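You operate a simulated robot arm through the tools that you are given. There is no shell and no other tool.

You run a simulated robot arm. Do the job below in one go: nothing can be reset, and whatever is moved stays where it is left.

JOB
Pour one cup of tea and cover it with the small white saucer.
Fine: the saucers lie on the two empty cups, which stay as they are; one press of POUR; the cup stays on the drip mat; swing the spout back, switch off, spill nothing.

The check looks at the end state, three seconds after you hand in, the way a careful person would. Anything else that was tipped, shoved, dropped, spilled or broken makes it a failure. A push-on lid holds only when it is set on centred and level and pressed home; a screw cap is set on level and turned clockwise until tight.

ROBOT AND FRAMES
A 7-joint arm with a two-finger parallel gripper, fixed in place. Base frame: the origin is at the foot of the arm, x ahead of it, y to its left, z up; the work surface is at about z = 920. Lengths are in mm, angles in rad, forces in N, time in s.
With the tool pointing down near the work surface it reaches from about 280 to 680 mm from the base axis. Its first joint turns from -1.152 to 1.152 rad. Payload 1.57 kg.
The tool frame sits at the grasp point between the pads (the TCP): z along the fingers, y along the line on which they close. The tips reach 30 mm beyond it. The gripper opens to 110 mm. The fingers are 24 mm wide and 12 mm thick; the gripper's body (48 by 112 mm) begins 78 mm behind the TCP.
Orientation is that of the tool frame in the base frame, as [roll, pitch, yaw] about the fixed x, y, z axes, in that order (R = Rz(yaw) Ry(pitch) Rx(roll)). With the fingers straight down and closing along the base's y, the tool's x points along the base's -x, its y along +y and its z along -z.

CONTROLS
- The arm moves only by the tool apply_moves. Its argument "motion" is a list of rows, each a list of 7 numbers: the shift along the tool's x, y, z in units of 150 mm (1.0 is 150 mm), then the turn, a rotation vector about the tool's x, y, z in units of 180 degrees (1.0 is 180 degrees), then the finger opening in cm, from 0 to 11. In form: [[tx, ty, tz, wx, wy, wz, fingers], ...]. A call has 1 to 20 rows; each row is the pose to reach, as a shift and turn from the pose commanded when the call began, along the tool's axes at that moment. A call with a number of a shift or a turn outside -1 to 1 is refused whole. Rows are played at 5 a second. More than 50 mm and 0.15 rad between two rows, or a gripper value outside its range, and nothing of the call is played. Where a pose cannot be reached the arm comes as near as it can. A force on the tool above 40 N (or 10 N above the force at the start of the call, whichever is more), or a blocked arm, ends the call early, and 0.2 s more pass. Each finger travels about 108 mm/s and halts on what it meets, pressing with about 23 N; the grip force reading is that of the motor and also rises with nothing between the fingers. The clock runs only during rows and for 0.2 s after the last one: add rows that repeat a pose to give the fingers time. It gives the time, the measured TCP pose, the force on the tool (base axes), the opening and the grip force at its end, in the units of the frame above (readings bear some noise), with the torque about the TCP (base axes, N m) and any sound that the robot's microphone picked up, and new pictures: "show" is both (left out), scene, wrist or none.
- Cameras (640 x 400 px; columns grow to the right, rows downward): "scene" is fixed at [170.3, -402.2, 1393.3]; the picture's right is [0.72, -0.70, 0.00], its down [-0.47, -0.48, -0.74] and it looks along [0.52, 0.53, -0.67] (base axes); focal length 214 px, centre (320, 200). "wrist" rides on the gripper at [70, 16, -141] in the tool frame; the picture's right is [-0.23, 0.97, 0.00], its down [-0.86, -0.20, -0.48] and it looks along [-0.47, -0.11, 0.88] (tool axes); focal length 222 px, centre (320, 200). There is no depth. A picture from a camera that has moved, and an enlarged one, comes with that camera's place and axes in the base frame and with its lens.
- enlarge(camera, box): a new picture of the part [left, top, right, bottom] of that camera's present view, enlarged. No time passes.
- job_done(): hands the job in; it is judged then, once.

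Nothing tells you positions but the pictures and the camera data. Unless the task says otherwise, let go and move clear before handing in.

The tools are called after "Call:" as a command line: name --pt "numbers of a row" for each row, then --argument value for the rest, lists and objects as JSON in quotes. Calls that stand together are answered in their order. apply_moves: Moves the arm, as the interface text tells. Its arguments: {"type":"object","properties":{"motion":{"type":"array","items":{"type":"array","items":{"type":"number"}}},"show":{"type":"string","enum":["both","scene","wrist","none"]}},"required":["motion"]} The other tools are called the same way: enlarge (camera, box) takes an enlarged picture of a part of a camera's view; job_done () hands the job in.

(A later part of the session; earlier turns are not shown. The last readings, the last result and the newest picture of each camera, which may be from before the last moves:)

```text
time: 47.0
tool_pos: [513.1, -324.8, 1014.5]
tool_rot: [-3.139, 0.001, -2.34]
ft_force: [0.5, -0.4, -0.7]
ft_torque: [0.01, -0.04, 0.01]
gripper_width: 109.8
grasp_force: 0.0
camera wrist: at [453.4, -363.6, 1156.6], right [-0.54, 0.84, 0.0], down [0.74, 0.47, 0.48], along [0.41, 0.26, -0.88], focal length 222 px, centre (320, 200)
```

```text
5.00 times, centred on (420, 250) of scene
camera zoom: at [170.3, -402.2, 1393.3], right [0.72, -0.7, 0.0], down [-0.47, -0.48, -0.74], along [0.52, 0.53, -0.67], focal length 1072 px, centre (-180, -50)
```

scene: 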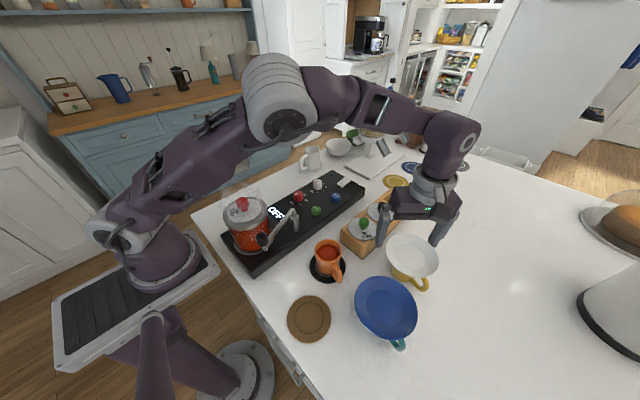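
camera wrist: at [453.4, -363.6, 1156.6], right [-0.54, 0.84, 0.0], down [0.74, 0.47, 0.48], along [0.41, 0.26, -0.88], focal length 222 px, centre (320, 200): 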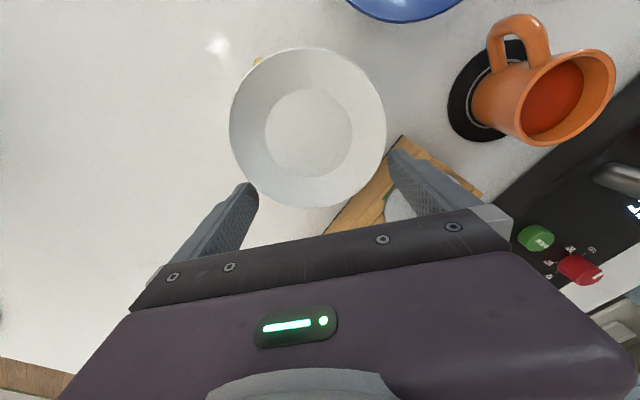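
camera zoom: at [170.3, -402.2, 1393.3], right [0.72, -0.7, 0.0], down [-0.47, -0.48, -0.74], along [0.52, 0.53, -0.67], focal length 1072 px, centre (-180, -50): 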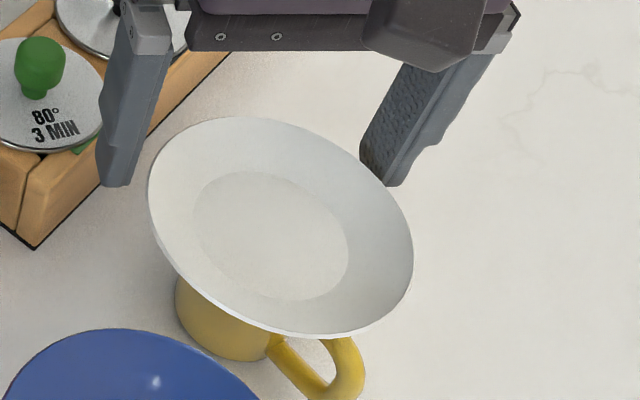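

There's no contact, and by my camera model the saucer centre is at tool (36,-0.2). I'll zoom in on both fingertips to verify their symmetry against the rim.

Call:
enlarge --camera "wrist" --box '[220, 150, 300, 210]'

Call:
enlarge --camera "wrist" --box '[350, 120, 430, 180]'

Call:
enlarge --camera "wrist" --box '[210, 40, 430, 220]'

```text
6.67 times, centred on (260, 180) of wrist
camera zoom: at [453.4, -363.6, 1156.6], right [-0.54, 0.84, 0.0], down [0.74, 0.47, 0.48], along [0.41, 0.26, -0.88], focal length 1481 px, centre (720, 333)
```

zoom: 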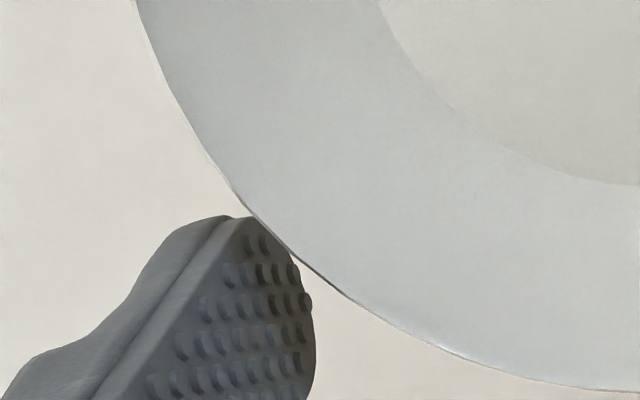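

```text
6.67 times, centred on (390, 150) of wrist
camera zoom: at [453.4, -363.6, 1156.6], right [-0.54, 0.84, 0.0], down [0.74, 0.47, 0.48], along [0.41, 0.26, -0.88], focal length 1481 px, centre (-147, 533)
```

zoom: 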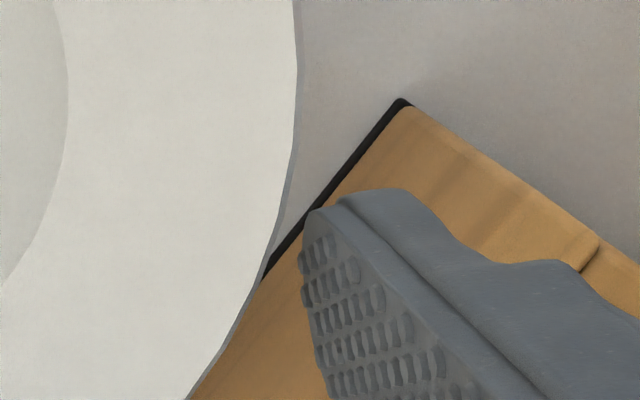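

```text
2.22 times, centred on (320, 130) of wrist
camera zoom: at [453.4, -363.6, 1156.6], right [-0.54, 0.84, 0.0], down [0.74, 0.47, 0.48], along [0.41, 0.26, -0.88], focal length 494 px, centre (320, 356)
```

zoom: 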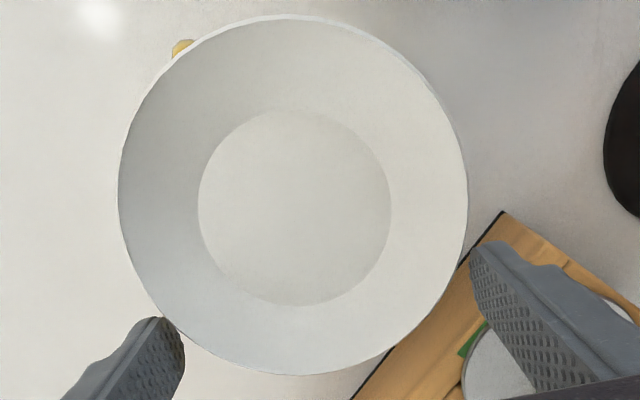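

The camera model agrees with the observed fingertips to within about 1 mm, so the saucer is centred between the fingers. I'll slide in along tool x, first 20 mm, watching the force.

Call:
apply_moves --pt "0.033 -0.001 0 0 0 0 11" --pt "0.066 -0.001 0 0 0 0 11" --pt "0.1 -0.001 0 0 0 0 11" --pt "0.133 -0.001 0 0 0 0 11" --pt "0.133 -0.001 0 0 0 0 11"

Call:
enlarge --camera "wrist" --box '[200, 60, 440, 260]'

Call:
enlarge --camera "scene" --box '[370, 210, 470, 290]'

```text
time: 48.2
tool_pos: [499.3, -338.6, 1014.8]
tool_rot: [3.142, 0.0, -2.343]
ft_force: [0.2, -0.2, 1.0]
ft_torque: [-0.02, 0.03, 0.01]
gripper_width: 109.6
grasp_force: 0.0
camera wrist: at [439.5, -378.0, 1157.0], right [-0.54, 0.84, 0.0], down [0.74, 0.47, 0.48], along [0.41, 0.26, -0.88], focal length 222 px, centre (320, 200)
```

scene: 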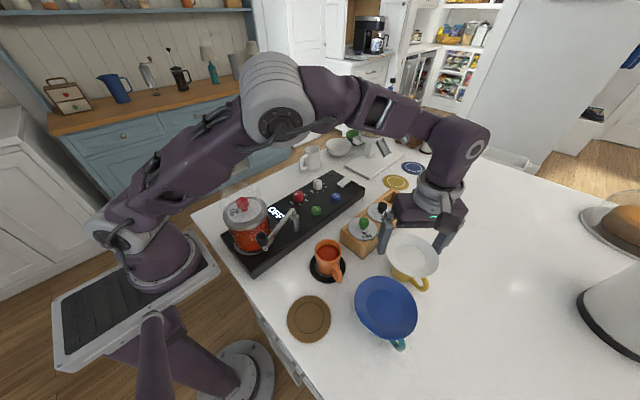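
wrist: 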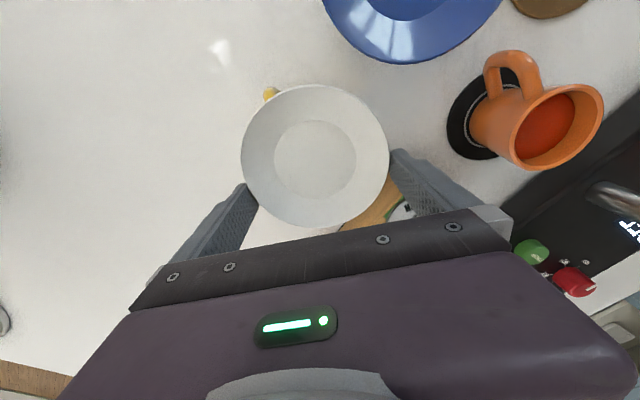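

```text
2.00 times, centred on (320, 160) of wrist
camera zoom: at [439.5, -378.0, 1157.0], right [-0.54, 0.84, 0.0], down [0.74, 0.47, 0.48], along [0.41, 0.26, -0.88], focal length 444 px, centre (320, 280)
```

zoom: 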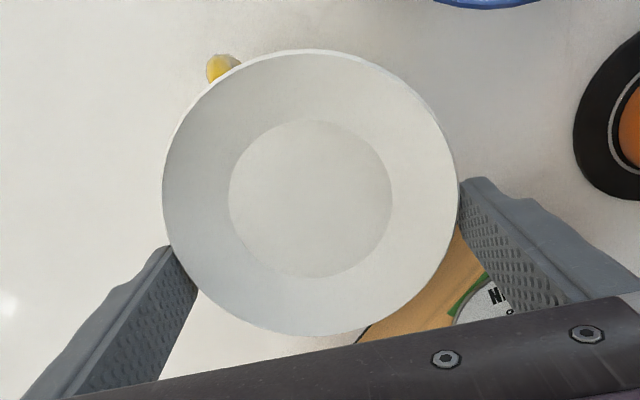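

```text
5.00 times, centred on (420, 250) of scene
camera zoom: at [170.3, -402.2, 1393.3], right [0.72, -0.7, 0.0], down [-0.47, -0.48, -0.74], along [0.52, 0.53, -0.67], focal length 1072 px, centre (-180, -50)
```

zoom: 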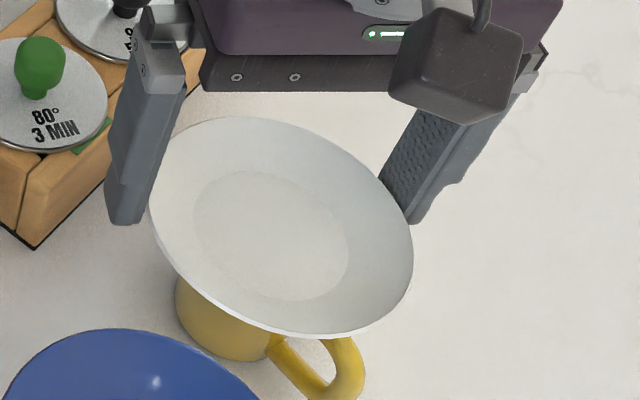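

There's still no contact and the saucer hasn't moved; its centre is now at tool (17,0.4). I'll slide the remaining 17 mm.

Call:
apply_moves --pt "0.03 0.002 0 0 0 0 11" --pt "0.06 0.002 0 0 0 0 11" --pt "0.09 0.002 0 0 0 0 11" --pt "0.113 0.002 0 0 0 0 11" --pt "0.113 0.002 0 0 0 0 11"

Call:
enlarge --camera "wrist" --box '[200, 60, 440, 260]'

Call:
enlarge --camera "scene" --box '[370, 210, 470, 290]'

```text
time: 49.4
tool_pos: [487.5, -351.3, 1014.7]
tool_rot: [-3.141, 0.002, -2.342]
ft_force: [-0.4, 0.9, 0.0]
ft_torque: [-0.02, 0.0, -0.03]
gripper_width: 109.8
grasp_force: 0.1
camera wrist: at [427.6, -389.8, 1156.8], right [-0.54, 0.84, 0.0], down [0.74, 0.47, 0.48], along [0.41, 0.26, -0.88], focal length 222 px, centre (320, 200)
```

scene: 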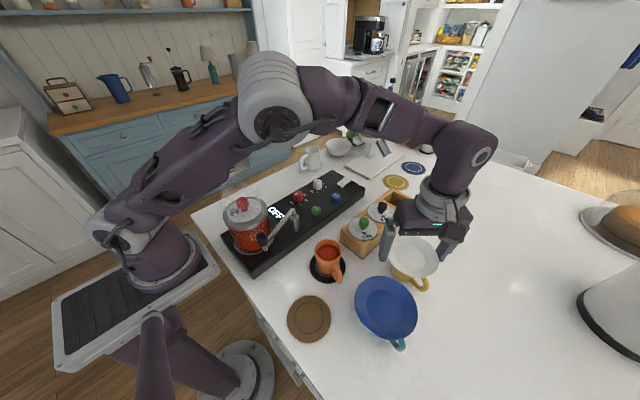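
wrist: 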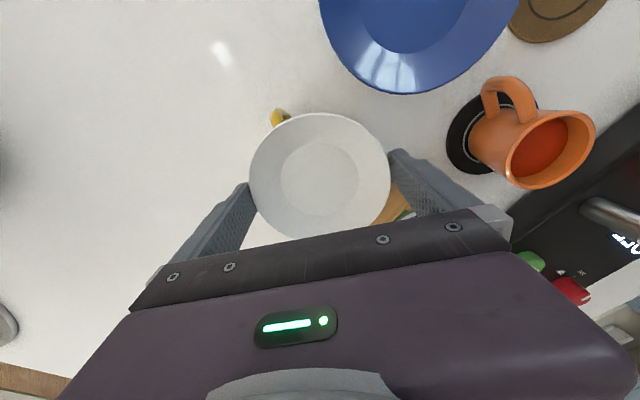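

```text
2.00 times, centred on (320, 160) of wrist
camera zoom: at [427.6, -389.8, 1156.8], right [-0.54, 0.84, 0.0], down [0.74, 0.47, 0.48], along [0.41, 0.26, -0.88], focal length 444 px, centre (320, 280)
```

zoom: 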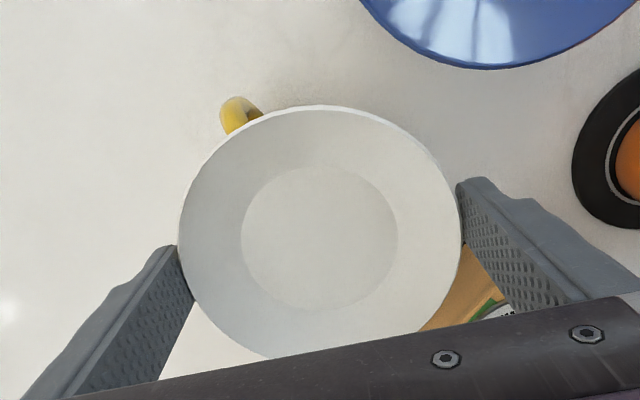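

```text
5.00 times, centred on (420, 250) of scene
camera zoom: at [170.3, -402.2, 1393.3], right [0.72, -0.7, 0.0], down [-0.47, -0.48, -0.74], along [0.52, 0.53, -0.67], focal length 1072 px, centre (-180, -50)
```

zoom: 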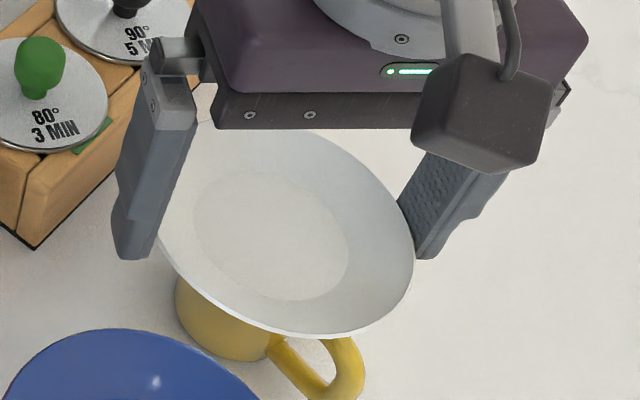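

The TCP is centred on the saucer within a fraction of a millimetre and the saucer is undisturbed. Now I'll close gently on the rim.

Call:
apply_moves --pt "0 0 0 0 0 0 10.7" --pt "0 0 0 0 0 0 10.5" --pt "0 0 0 0 0 0 10.3" --pt "0 0 0 0 0 0 10.0" --pt "0 0 0 0 0 0 9.8" --pt "0 0 0 0 0 0 9.8"

Call:
enlarge --camera "wrist" --box '[200, 60, 440, 260]'

Call:
enlarge --camera "scene" --box '[370, 210, 470, 290]'

```text
time: 50.8
tool_pos: [487.6, -351.3, 1013.9]
tool_rot: [-3.139, 0.001, -2.341]
ft_force: [-0.3, 0.2, 1.7]
ft_torque: [0.04, 0.01, -0.03]
gripper_width: 105.0
grasp_force: 23.0
camera wrist: at [427.6, -389.7, 1156.7], right [-0.54, 0.84, 0.0], down [0.74, 0.47, 0.48], along [0.41, 0.26, -0.88], focal length 222 px, centre (320, 200)
```

scene: 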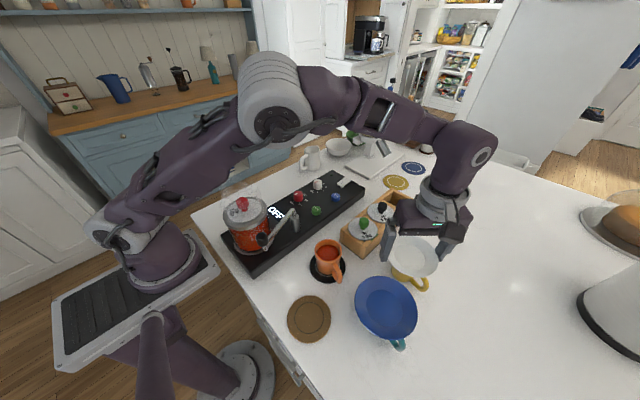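
wrist: 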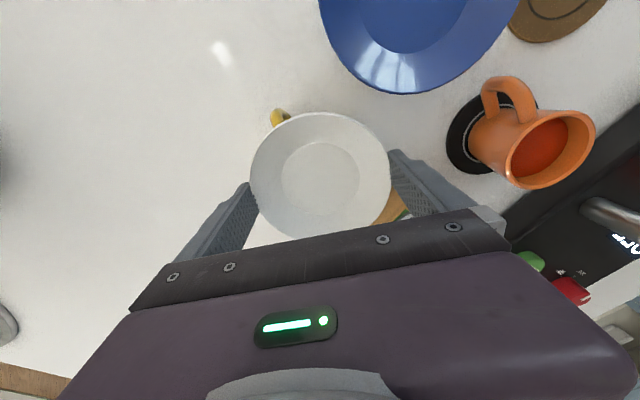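

```text
2.00 times, centred on (320, 160) of wrist
camera zoom: at [427.6, -389.7, 1156.7], right [-0.54, 0.84, 0.0], down [0.74, 0.47, 0.48], along [0.41, 0.26, -0.88], focal length 444 px, centre (320, 280)
```

zoom: 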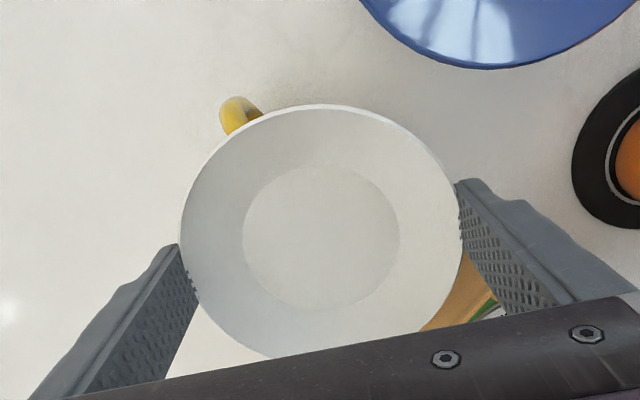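

```text
5.00 times, centred on (420, 250) of scene
camera zoom: at [170.2, -402.2, 1393.3], right [0.72, -0.7, 0.0], down [-0.47, -0.48, -0.74], along [0.52, 0.53, -0.67], focal length 1072 px, centre (-180, -50)
```

zoom: 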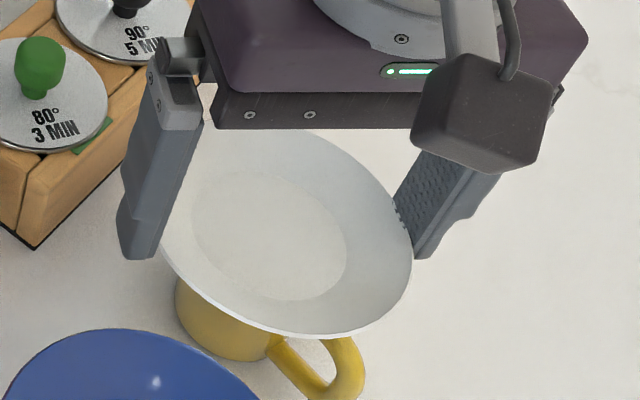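

The saucer is gripped across its 105 mm rim. I'll lift straight up slowly and check that it stays level and the yellow cup stays put.

Call:
apply_moves --pt "0 0 -0.02 0 0 0 9.8" --pt "0 0 -0.05 0 0 0 9.8" --pt "0 0 -0.1 0 0 0 9.8" --pt "0 0 -0.16 0 0 0 9.8" --pt "0 0 -0.22 0 0 0 9.8" --pt "0 0 -0.22 0 0 0 9.8"

Call:
enlarge --camera "wrist" --box '[200, 60, 440, 260]'

Call:
enlarge --camera "scene" --box '[360, 190, 480, 300]'

```text
time: 52.2
tool_pos: [486.8, -350.4, 1047.3]
tool_rot: [-3.141, 0.001, -2.341]
ft_force: [0.9, -0.4, -1.2]
ft_torque: [0.01, -0.01, 0.02]
gripper_width: 105.3
grasp_force: 22.7
camera wrist: at [427.6, -389.7, 1189.6], right [-0.54, 0.84, 0.0], down [0.74, 0.47, 0.48], along [0.4, 0.26, -0.88], focal length 222 px, centre (320, 200)
```

scene: 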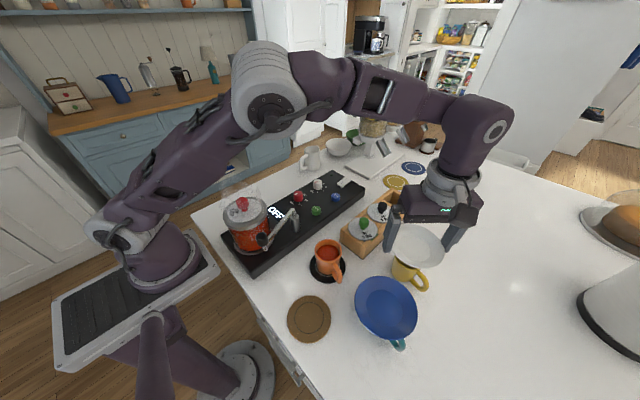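
wrist: 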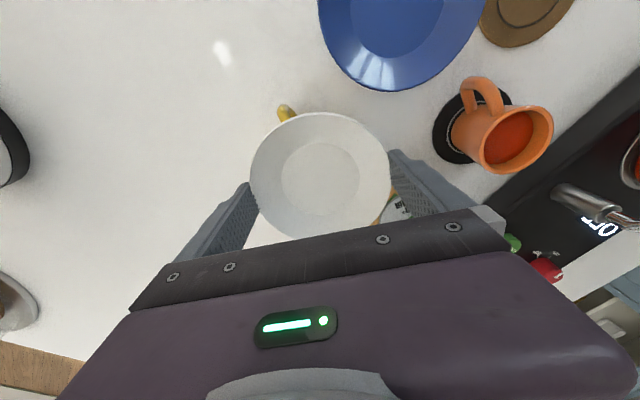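

```text
2.00 times, centred on (320, 160) of wrist
camera zoom: at [427.6, -389.7, 1189.6], right [-0.54, 0.84, 0.0], down [0.74, 0.47, 0.48], along [0.4, 0.26, -0.88], focal length 444 px, centre (320, 280)
```

zoom: 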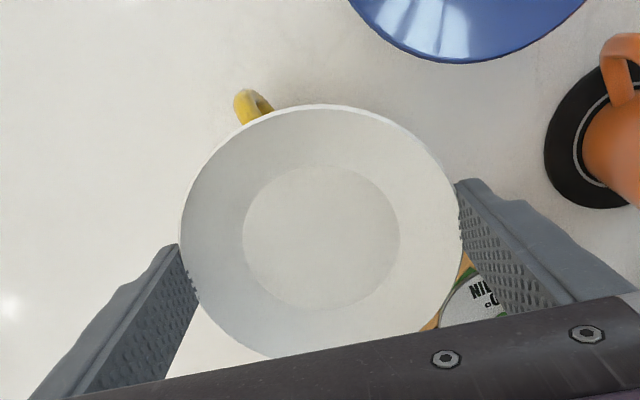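

```text
3.64 times, centred on (420, 245) of scene
camera zoom: at [170.3, -402.2, 1393.3], right [0.72, -0.7, 0.0], down [-0.47, -0.48, -0.74], along [0.52, 0.53, -0.67], focal length 780 px, centre (-44, 36)
```

zoom: 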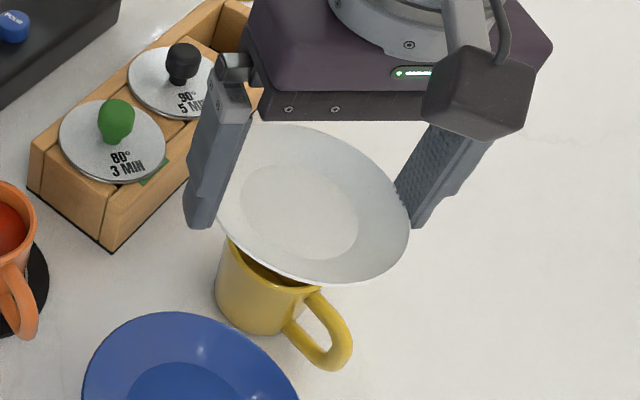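

The saucer lifted cleanly and level, and the yellow cup is undisturbed. I'll raise it and carry it smoothly to a staging point where the wrist camera looks straight down on the orange cup.

Call:
apply_moves --pt "0 0 -0.06 0 0 0 9.8" --pt "0 0 -0.14 0 0 0 9.8" --pt "0 0 -0.24 0 0 0 9.8" --pt "0 0 -0.34 0 0 0 9.8" --pt "0 0 -0.43 0 0 0 9.8" --pt "0 0 -0.48 0 0 0 9.8" --pt "-0.03 0.04 -0.48 0 0 0 9.8" --pt "-0.08 0.12 -0.48 0 0 0 9.8" --pt "-0.14 0.22 -0.48 0 0 0 9.8" --pt "-0.2 0.32 -0.48 0 0 0 9.8" --pt "-0.27 0.42 -0.48 0 0 0 9.8" --pt "-0.33 0.52 -0.48 0 0 0 9.8" --pt "-0.39 0.62 -0.48 0 0 0 9.8" --pt "-0.46 0.72 -0.48 0 0 0 9.8" --pt "-0.52 0.82 -0.48 0 0 0 9.8" --pt "-0.57 0.9 -0.48 0 0 0 9.8" --pt "-0.6 0.95 -0.48 0 0 0 9.8" --pt "-0.6 0.95 -0.48 0 0 0 9.8"

Call:
enlarge --camera "scene" --box '[280, 130, 480, 310]'

```text
time: 56.0
tool_pos: [447.6, -187.7, 1119.4]
tool_rot: [-3.14, 0.002, -2.342]
ft_force: [-0.4, -0.2, -1.4]
ft_torque: [-0.02, -0.03, -0.01]
gripper_width: 105.3
grasp_force: 23.3
camera wrist: at [387.9, -225.5, 1261.7], right [-0.54, 0.84, 0.0], down [0.74, 0.47, 0.48], along [0.41, 0.26, -0.88], focal length 222 px, centre (320, 200)
```

scene: 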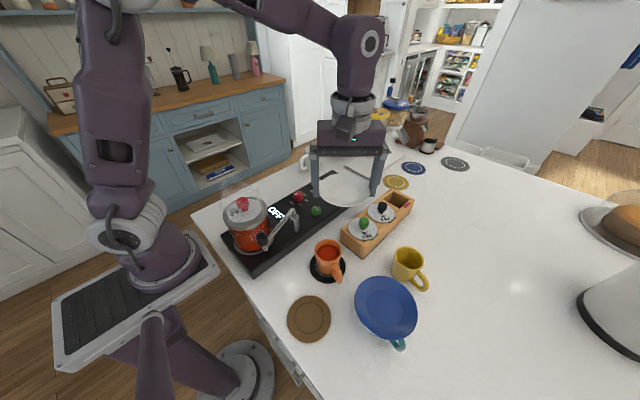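
wrist: 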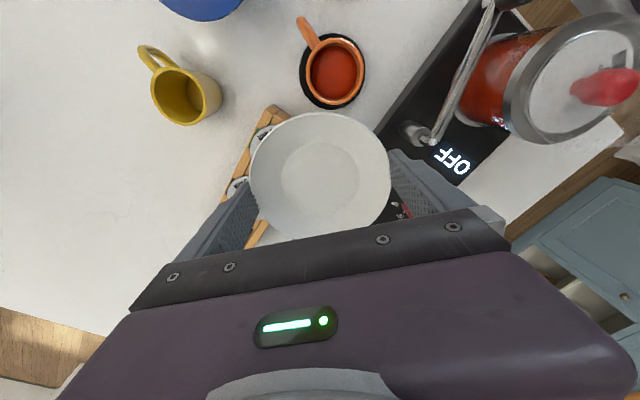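

```text
2.22 times, centred on (380, 220) of scene
camera zoom: at [170.3, -402.2, 1393.3], right [0.72, -0.7, 0.0], down [-0.47, -0.48, -0.74], along [0.52, 0.53, -0.67], focal length 477 px, centre (187, 156)
```

zoom: 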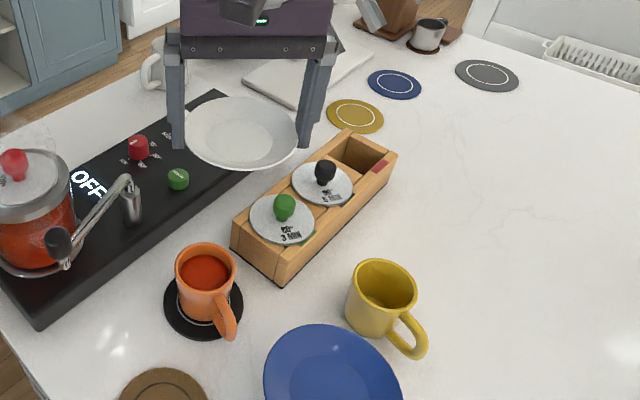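

Everything is intact so far: the yellow cup is upright in place and the saucer is level in the grip. I'll measure the orange cup's rim closely.

Call:
enlarge --camera "wrist" --box '[270, 0, 410, 120]'

Call:
enlarge --camera "scene" --box '[300, 220, 370, 290]'

Call:
enlarge --camera "scene" --box '[380, 230, 440, 300]'

Call:
enlarge --camera "wrist" --box '[220, 80, 420, 250]'

```text
3.33 times, centred on (340, 60) of wrist
camera zoom: at [387.9, -225.5, 1261.7], right [-0.54, 0.84, 0.0], down [0.74, 0.47, 0.48], along [0.41, 0.26, -0.88], focal length 740 px, centre (253, 667)
```

zoom: 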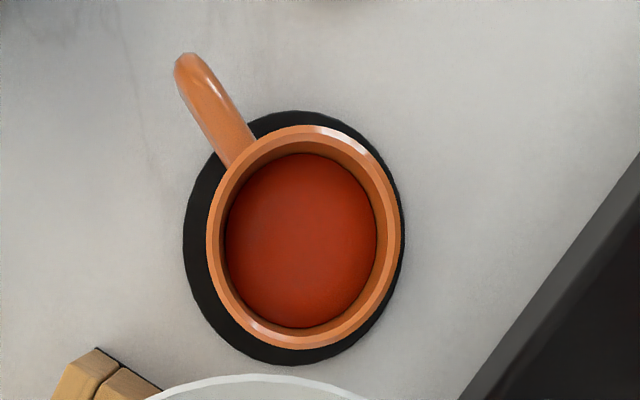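

```text
5.71 times, centred on (335, 255) of scene
camera zoom: at [170.3, -402.2, 1393.3], right [0.72, -0.7, 0.0], down [-0.47, -0.48, -0.74], along [0.52, 0.53, -0.67], focal length 1226 px, centre (234, -114)
```

zoom: 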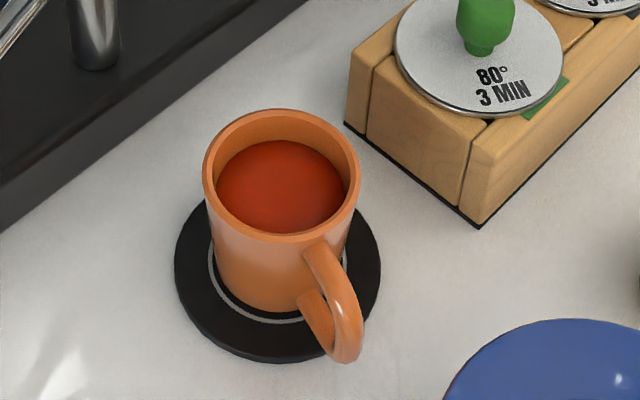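

```text
5.71 times, centred on (410, 265) of scene
camera zoom: at [170.3, -402.2, 1393.3], right [0.72, -0.7, 0.0], down [-0.47, -0.48, -0.74], along [0.52, 0.53, -0.67], focal length 1226 px, centre (-194, -171)
```

zoom: 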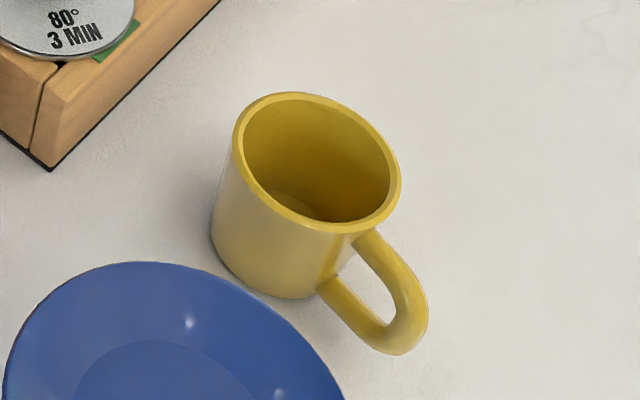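

```text
2.35 times, centred on (320, 165) of wrist
camera zoom: at [387.9, -225.5, 1261.7], right [-0.54, 0.84, 0.0], down [0.74, 0.47, 0.48], along [0.41, 0.26, -0.88], focal length 523 px, centre (320, 282)
```

zoom: 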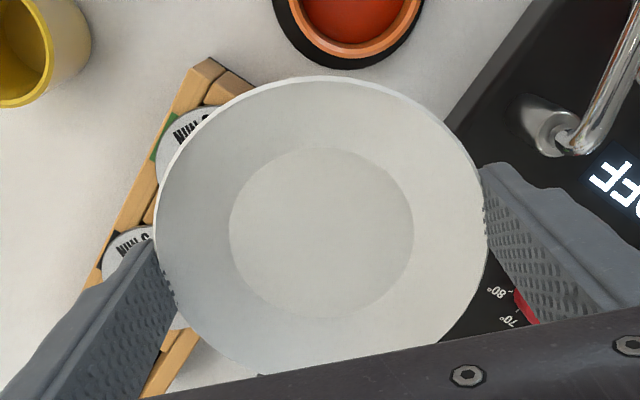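

I measure the orange cup's centre at tool (71,33) relative to the TCP, with its rim near z 995. The saucer is level and centred in the grip, so I'll move directly over the cup at this height.

Call:
apply_moves --pt "0.03 0.015 0 0 0 0 9.8" --pt "0.1 0.045 0 0 0 0 9.8" --pt "0.18 0.083 0 0 0 0 9.8" --pt "0.26 0.12 0 0 0 0 9.8" --pt "0.34 0.157 0 0 0 0 9.8" --pt "0.41 0.19 0 0 0 0 9.8" --pt "0.455 0.21 0 0 0 0 9.8" --pt "0.471 0.217 0 0 0 0 9.8" --pt "0.471 0.217 0 0 0 0 9.8" --pt "0.471 0.217 0 0 0 0 9.8"

Call:
enlarge --camera "scene" --box '[260, 150, 400, 290]'

Call:
enlarge --camera "wrist" --box '[200, 40, 440, 240]'

```text
time: 58.2
tool_pos: [375.3, -215.9, 1121.3]
tool_rot: [-3.141, 0.002, -2.342]
ft_force: [-0.1, 0.3, -1.6]
ft_torque: [0.01, 0.05, 0.03]
gripper_width: 105.2
grasp_force: 23.0
camera wrist: at [315.8, -254.1, 1262.0], right [-0.54, 0.84, 0.0], down [0.74, 0.47, 0.48], along [0.4, 0.26, -0.88], focal length 222 px, centre (320, 200)
```

scene: 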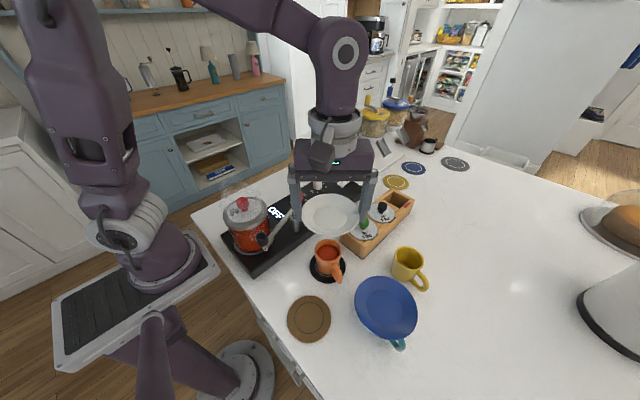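
wrist: 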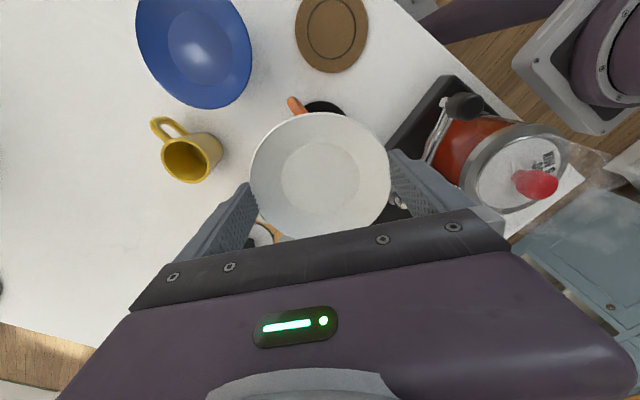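

```text
2.86 times, centred on (330, 220) of scene
camera zoom: at [170.3, -402.2, 1393.3], right [0.72, -0.7, 0.0], down [-0.47, -0.48, -0.74], along [0.52, 0.53, -0.67], focal length 613 px, centre (291, 143)
```

zoom: 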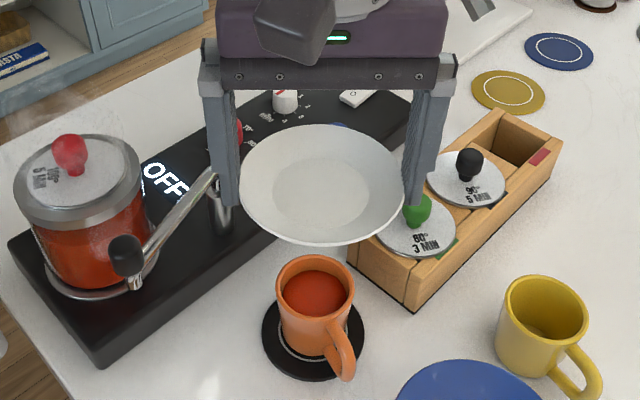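

```text
2.00 times, centred on (320, 140) of wrist
camera zoom: at [315.8, -254.1, 1262.0], right [-0.54, 0.84, 0.0], down [0.74, 0.47, 0.48], along [0.4, 0.26, -0.88], focal length 444 px, centre (320, 320)
```

zoom: 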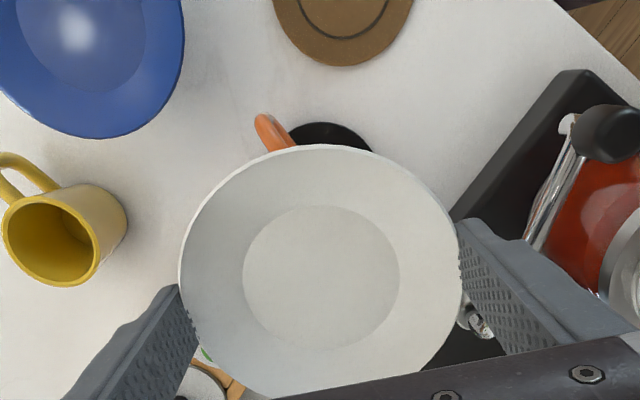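

The saucer is aligned over the cup in both views to within about 1–2 mm. I'll lower it to roughly 15–20 mm above the rim and re-check.

Call:
apply_moves --pt "0 0 0.05 0 0 0 9.8" --pt "0 0 0.13 0 0 0 9.8" --pt "0 0 0.22 0 0 0 9.8" --pt "0 0 0.31 0 0 0 9.8" --pt "0 0 0.4 0 0 0 9.8" --pt "0 0 0.48 0 0 0 9.8" --pt "0 0 0.54 0 0 0 9.8" --pt "0 0 0.573 0 0 0 9.8" --pt "0 0 0.573 0 0 0 9.8"

Call:
enlarge --camera "scene" --box '[270, 190, 390, 290]'

Call:
enlarge --camera "wrist" --box '[200, 40, 440, 240]'

```text
time: 60.2
tool_pos: [376.3, -216.0, 1032.2]
tool_rot: [-3.141, 0.004, -2.342]
ft_force: [-0.9, -0.1, 0.1]
ft_torque: [0.0, 0.01, -0.02]
gripper_width: 105.2
grasp_force: 23.0
camera wrist: at [315.9, -254.2, 1175.4], right [-0.54, 0.84, 0.0], down [0.74, 0.47, 0.48], along [0.4, 0.26, -0.88], focal length 222 px, centre (320, 200)
```

scene: 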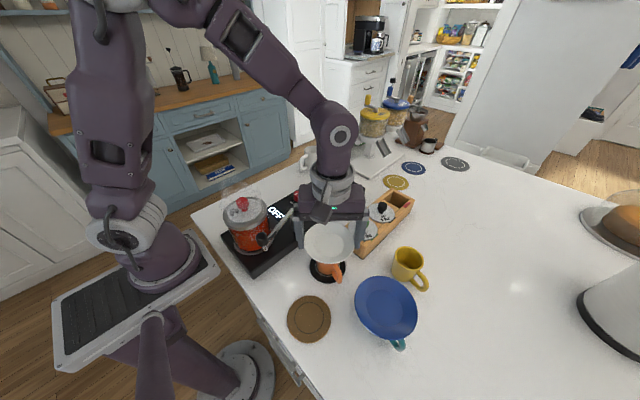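
wrist: 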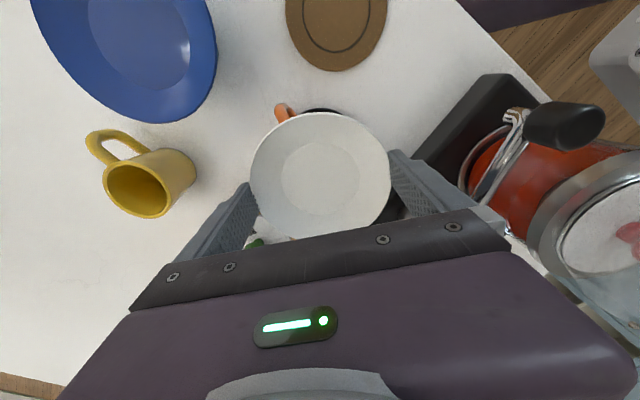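

```text
4.00 times, centred on (330, 240) of scene
camera zoom: at [170.3, -402.2, 1393.3], right [0.72, -0.7, 0.0], down [-0.47, -0.48, -0.74], along [0.52, 0.53, -0.67], focal length 858 px, centre (280, 40)
```

zoom: 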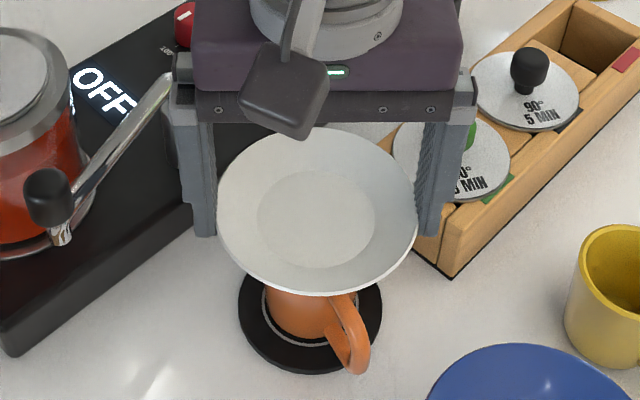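

```text
2.00 times, centred on (320, 140) of wrist
camera zoom: at [315.9, -254.2, 1175.4], right [-0.54, 0.84, 0.0], down [0.74, 0.47, 0.48], along [0.4, 0.26, -0.88], focal length 444 px, centre (320, 320)
```

zoom: 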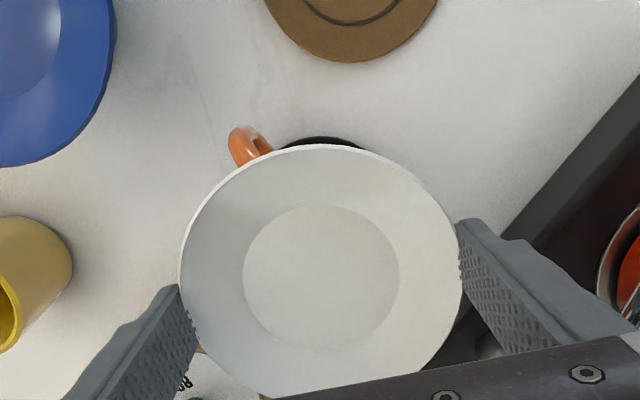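

The saucer is level above the cup, at about the height I estimated. I'll lower it in small steps, checking the force.

Call:
apply_moves --pt "0 0 0.015 0 0 0 9.8" --pt "0 0 0.03 0 0 0 9.8" --pt "0 0 0.045 0 0 0 9.8" --pt "0 0 0.06 0 0 0 9.8" --pt "0 0 0.06 0 0 0 9.8" --show "scene"

Call:
enlarge --camera "scene" --box '[270, 190, 390, 290]'

```text
time: 61.4
tool_pos: [376.7, -215.5, 1022.8]
tool_rot: [-3.14, 0.002, -2.342]
ft_force: [-0.3, -0.4, -0.4]
ft_torque: [0.03, 0.02, 0.01]
gripper_width: 105.2
grasp_force: 23.1
```

scene: 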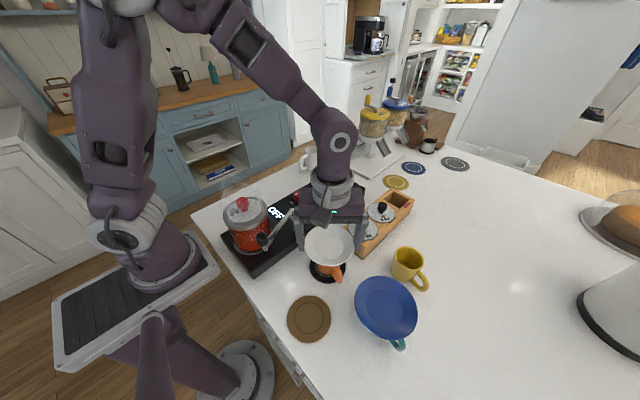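

```text
4.00 times, centred on (330, 240) of scene
camera zoom: at [170.3, -402.2, 1393.3], right [0.72, -0.7, 0.0], down [-0.47, -0.48, -0.74], along [0.52, 0.53, -0.67], focal length 858 px, centre (280, 40)
```

zoom: 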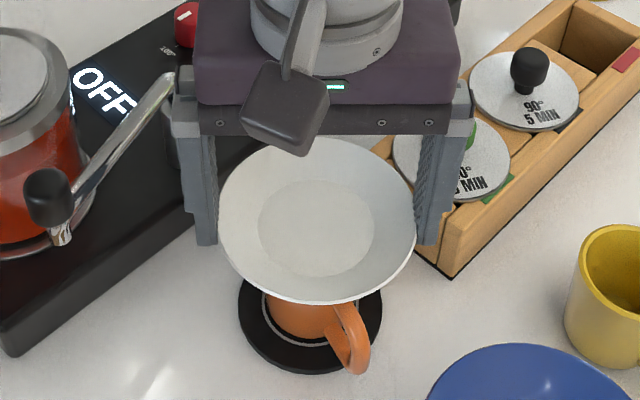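

No contact yet at 1023. I'll continue in finer steps.

Call:
apply_moves --pt "0 0 0.007 0 0 0 9.8" --pt "0 0 0.014 0 0 0 9.8" --pt "0 0 0.02 0 0 0 9.8" --pt "0 0 0.02 0 0 0 9.8" --show "none"

```text
time: 62.4
tool_pos: [375.4, -216.0, 1021.9]
tool_rot: [3.141, 0.001, -2.343]
ft_force: [-0.9, 0.5, -1.1]
ft_torque: [-0.02, -0.02, -0.02]
gripper_width: 105.1
grasp_force: 22.7
```

Call:
apply_moves --pt "0 0 0.006 0 0 0 9.8" --pt "0 0 0.012 0 0 0 9.8" --pt "0 0 0.012 0 0 0 9.8" --show "none"

```text
time: 63.2
tool_pos: [376.0, -214.5, 1020.0]
tool_rot: [-3.141, 0.003, -2.342]
ft_force: [0.6, -0.1, -1.0]
ft_torque: [-0.01, -0.06, 0.04]
gripper_width: 105.4
grasp_force: 23.0
```

The tool is at z≈1020 and the force still shows only the saucer's weight. I'll continue in ~1 mm steps.

Call:
apply_moves --pt "0 0 0.005 0 0 0 9.8" --pt "0 0 0.01 0 0 0 9.8" --pt "0 0 0.01 0 0 0 9.8" --show "none"

```text
time: 64.0
tool_pos: [376.2, -215.8, 1018.1]
tool_rot: [-3.138, 0.003, -2.343]
ft_force: [-0.9, 4.1, 17.9]
ft_torque: [0.17, -0.1, -0.03]
gripper_width: 105.3
grasp_force: 23.2
```

The saucer has met the rim (18 N). I'll back off slightly to relieve the load and look before releasing.

Call:
apply_moves --pt "0 0 -0.0045 0 0 0 9.8" --pt "0 0 -0.0045 0 0 0 9.8"

Call:
enlarge --camera "scene" --box '[270, 190, 390, 290]'

Call:
enlarge --camera "wrist" --box '[200, 40, 440, 240]'

```text
time: 64.6
tool_pos: [375.2, -216.5, 1017.4]
tool_rot: [-3.141, 0.002, -2.342]
ft_force: [0.1, -0.8, -0.1]
ft_torque: [-0.02, -0.06, 0.02]
gripper_width: 105.2
grasp_force: 23.0
camera wrist: at [315.6, -254.0, 1160.3], right [-0.54, 0.84, 0.0], down [0.74, 0.47, 0.48], along [0.4, 0.26, -0.88], focal length 222 px, centre (320, 200)
```

scene: 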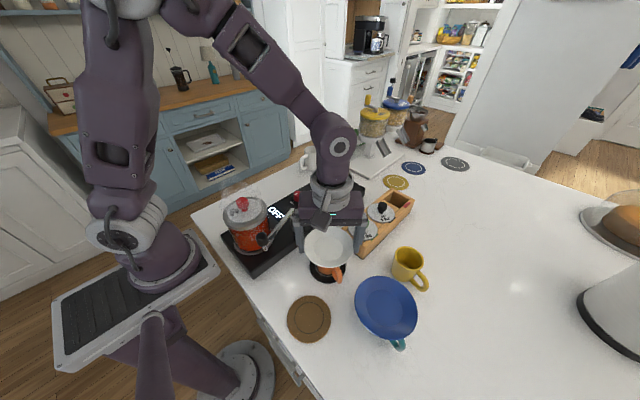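
wrist: 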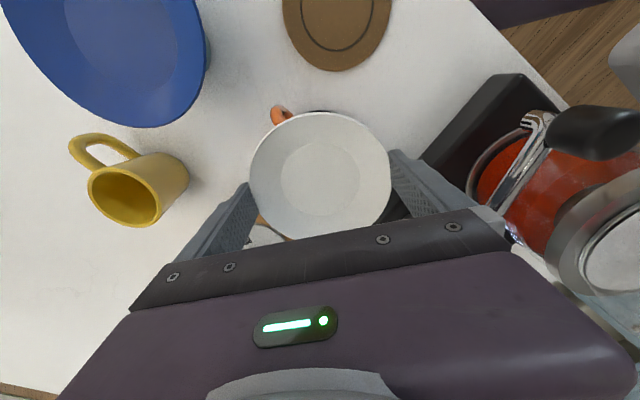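

```text
4.00 times, centred on (330, 240) of scene
camera zoom: at [170.3, -402.2, 1393.3], right [0.72, -0.7, 0.0], down [-0.47, -0.48, -0.74], along [0.52, 0.53, -0.67], focal length 858 px, centre (280, 40)
```

zoom: 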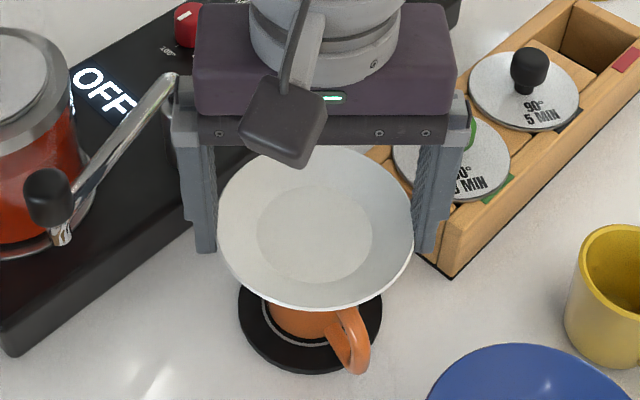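

```text
2.00 times, centred on (320, 140) of wrist
camera zoom: at [315.6, -254.0, 1160.3], right [-0.54, 0.84, 0.0], down [0.74, 0.47, 0.48], along [0.4, 0.26, -0.88], focal length 444 px, centre (320, 320)
```

zoom: 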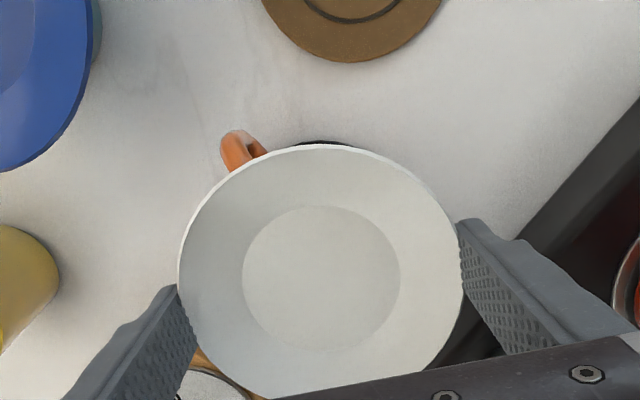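

The load is relieved and the saucer is resting on the rim, level, with the cup and mat unmoved. Now I'll open the fingers.

Call:
apply_moves --pt "0 0 0 0 0 0 10.5" --pt "0 0 0 0 0 0 10.7" --pt "0 0 0 0 0 0 10.9" --pt "0 0 0 0 0 0 11" --pt "0 0 0 0 0 0 11"

Call:
enlarge --camera "scene" --box '[270, 190, 390, 290]'

Call:
enlarge --camera "wrist" --box '[200, 40, 440, 240]'

```text
time: 65.8
tool_pos: [376.7, -215.5, 1018.8]
tool_rot: [-3.142, 0.002, -2.343]
ft_force: [-0.4, 0.3, 0.2]
ft_torque: [0.01, 0.02, -0.01]
gripper_width: 109.9
grasp_force: 0.0
camera wrist: at [315.7, -253.9, 1160.5], right [-0.54, 0.84, 0.0], down [0.74, 0.47, 0.48], along [0.41, 0.26, -0.88], focal length 222 px, centre (320, 200)
```

scene: 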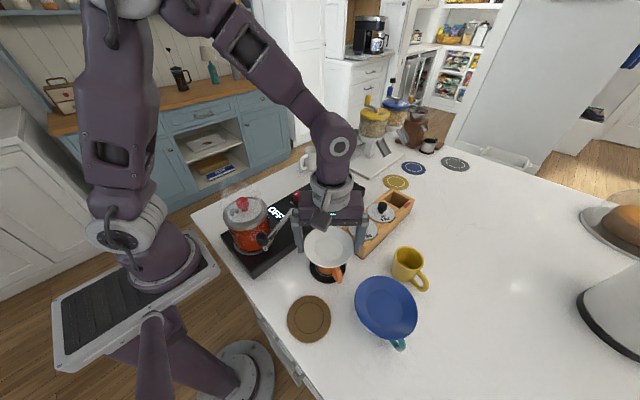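
wrist: 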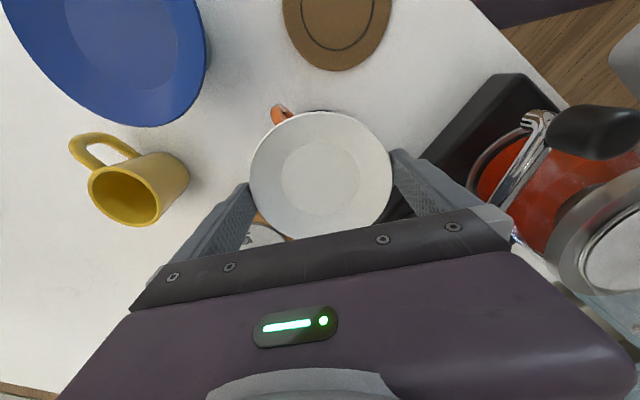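

```text
4.00 times, centred on (330, 240) of scene
camera zoom: at [170.3, -402.2, 1393.3], right [0.72, -0.7, 0.0], down [-0.47, -0.48, -0.74], along [0.52, 0.53, -0.67], focal length 858 px, centre (280, 40)
```

zoom: 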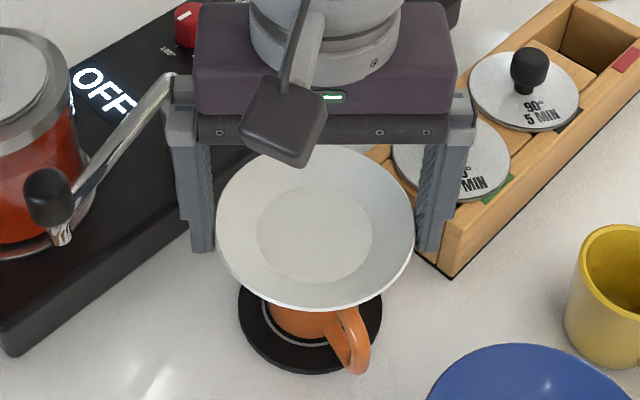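

```text
2.00 times, centred on (320, 140) of wrist
camera zoom: at [315.7, -253.9, 1160.5], right [-0.54, 0.84, 0.0], down [0.74, 0.47, 0.48], along [0.41, 0.26, -0.88], focal length 444 px, centre (320, 320)
```

zoom: 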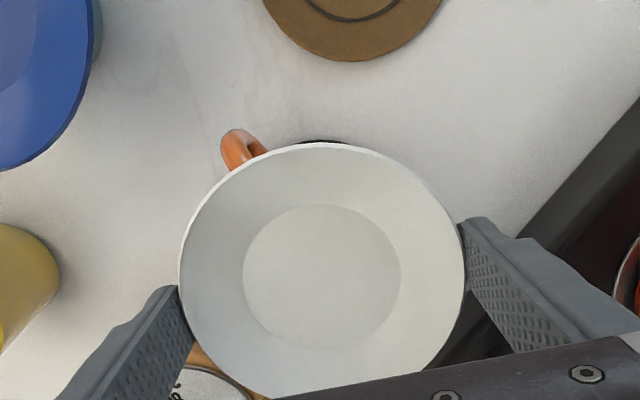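

The fingers are open and the saucer sits still on the cup, centred within about 0.6 mm between them. I'll recentre by half a millimetre and rise straight up slowly.

Call:
apply_moves --pt "0 0.004 0 0 0 0 11" --pt "0 0.004 -0.02 0 0 0 11" --pt "0 0.004 -0.05 0 0 0 11" --pt "0 0.004 -0.09 0 0 0 11" --pt "0 0.004 -0.14 0 0 0 11" --pt "0 0.004 -0.2 0 0 0 11" --pt "0 0.004 -0.3 0 0 0 11" --pt "0 0.004 -0.45 0 0 0 11" --pt "0 0.004 -0.6 0 0 0 11" --pt "0 0.004 -0.75 0 0 0 11" --pt "0 0.004 -0.75 0 0 0 11"

Call:
enlarge --camera "scene" --box '[270, 190, 390, 290]'

Call:
enlarge --camera "wrist" --box '[200, 40, 440, 240]'

```text
time: 68.2
tool_pos: [375.9, -214.0, 1131.2]
tool_rot: [-3.139, 0.003, -2.342]
ft_force: [-0.5, 0.1, 0.4]
ft_torque: [0.01, -0.01, -0.02]
gripper_width: 110.0
grasp_force: 0.0
camera wrist: at [316.0, -253.5, 1273.7], right [-0.54, 0.84, 0.0], down [0.74, 0.47, 0.48], along [0.41, 0.26, -0.88], focal length 222 px, centre (320, 200)
```

scene: 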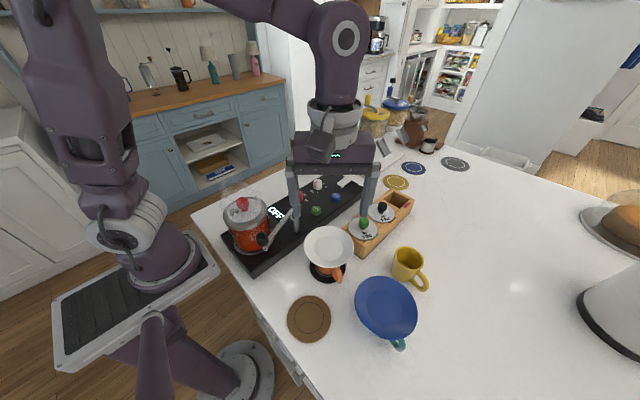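
wrist: 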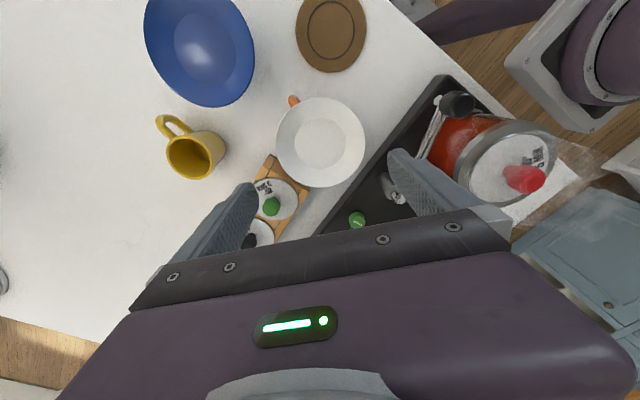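

```text
4.00 times, centred on (330, 240) of scene
camera zoom: at [170.3, -402.2, 1393.3], right [0.72, -0.7, 0.0], down [-0.47, -0.48, -0.74], along [0.52, 0.53, -0.67], focal length 858 px, centre (280, 40)
```

zoom: 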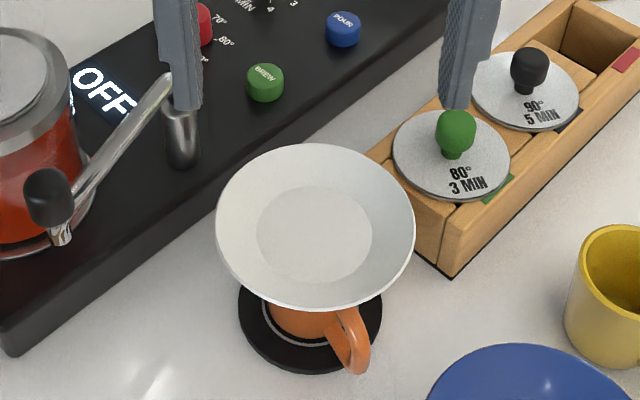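

```text
2.00 times, centred on (320, 140) of wrist
camera zoom: at [316.0, -253.5, 1273.7], right [-0.54, 0.84, 0.0], down [0.74, 0.47, 0.48], along [0.41, 0.26, -0.88], focal length 444 px, centre (320, 320)
```

zoom: 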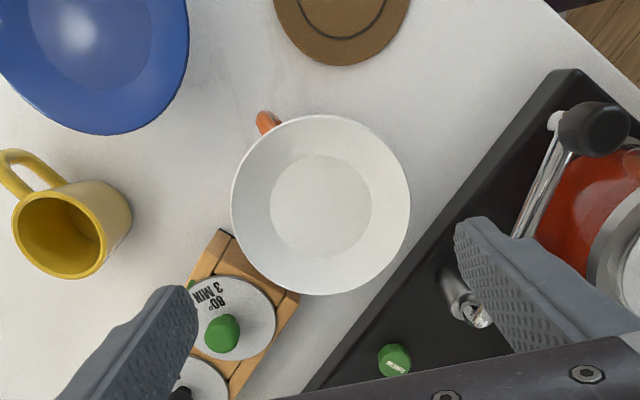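

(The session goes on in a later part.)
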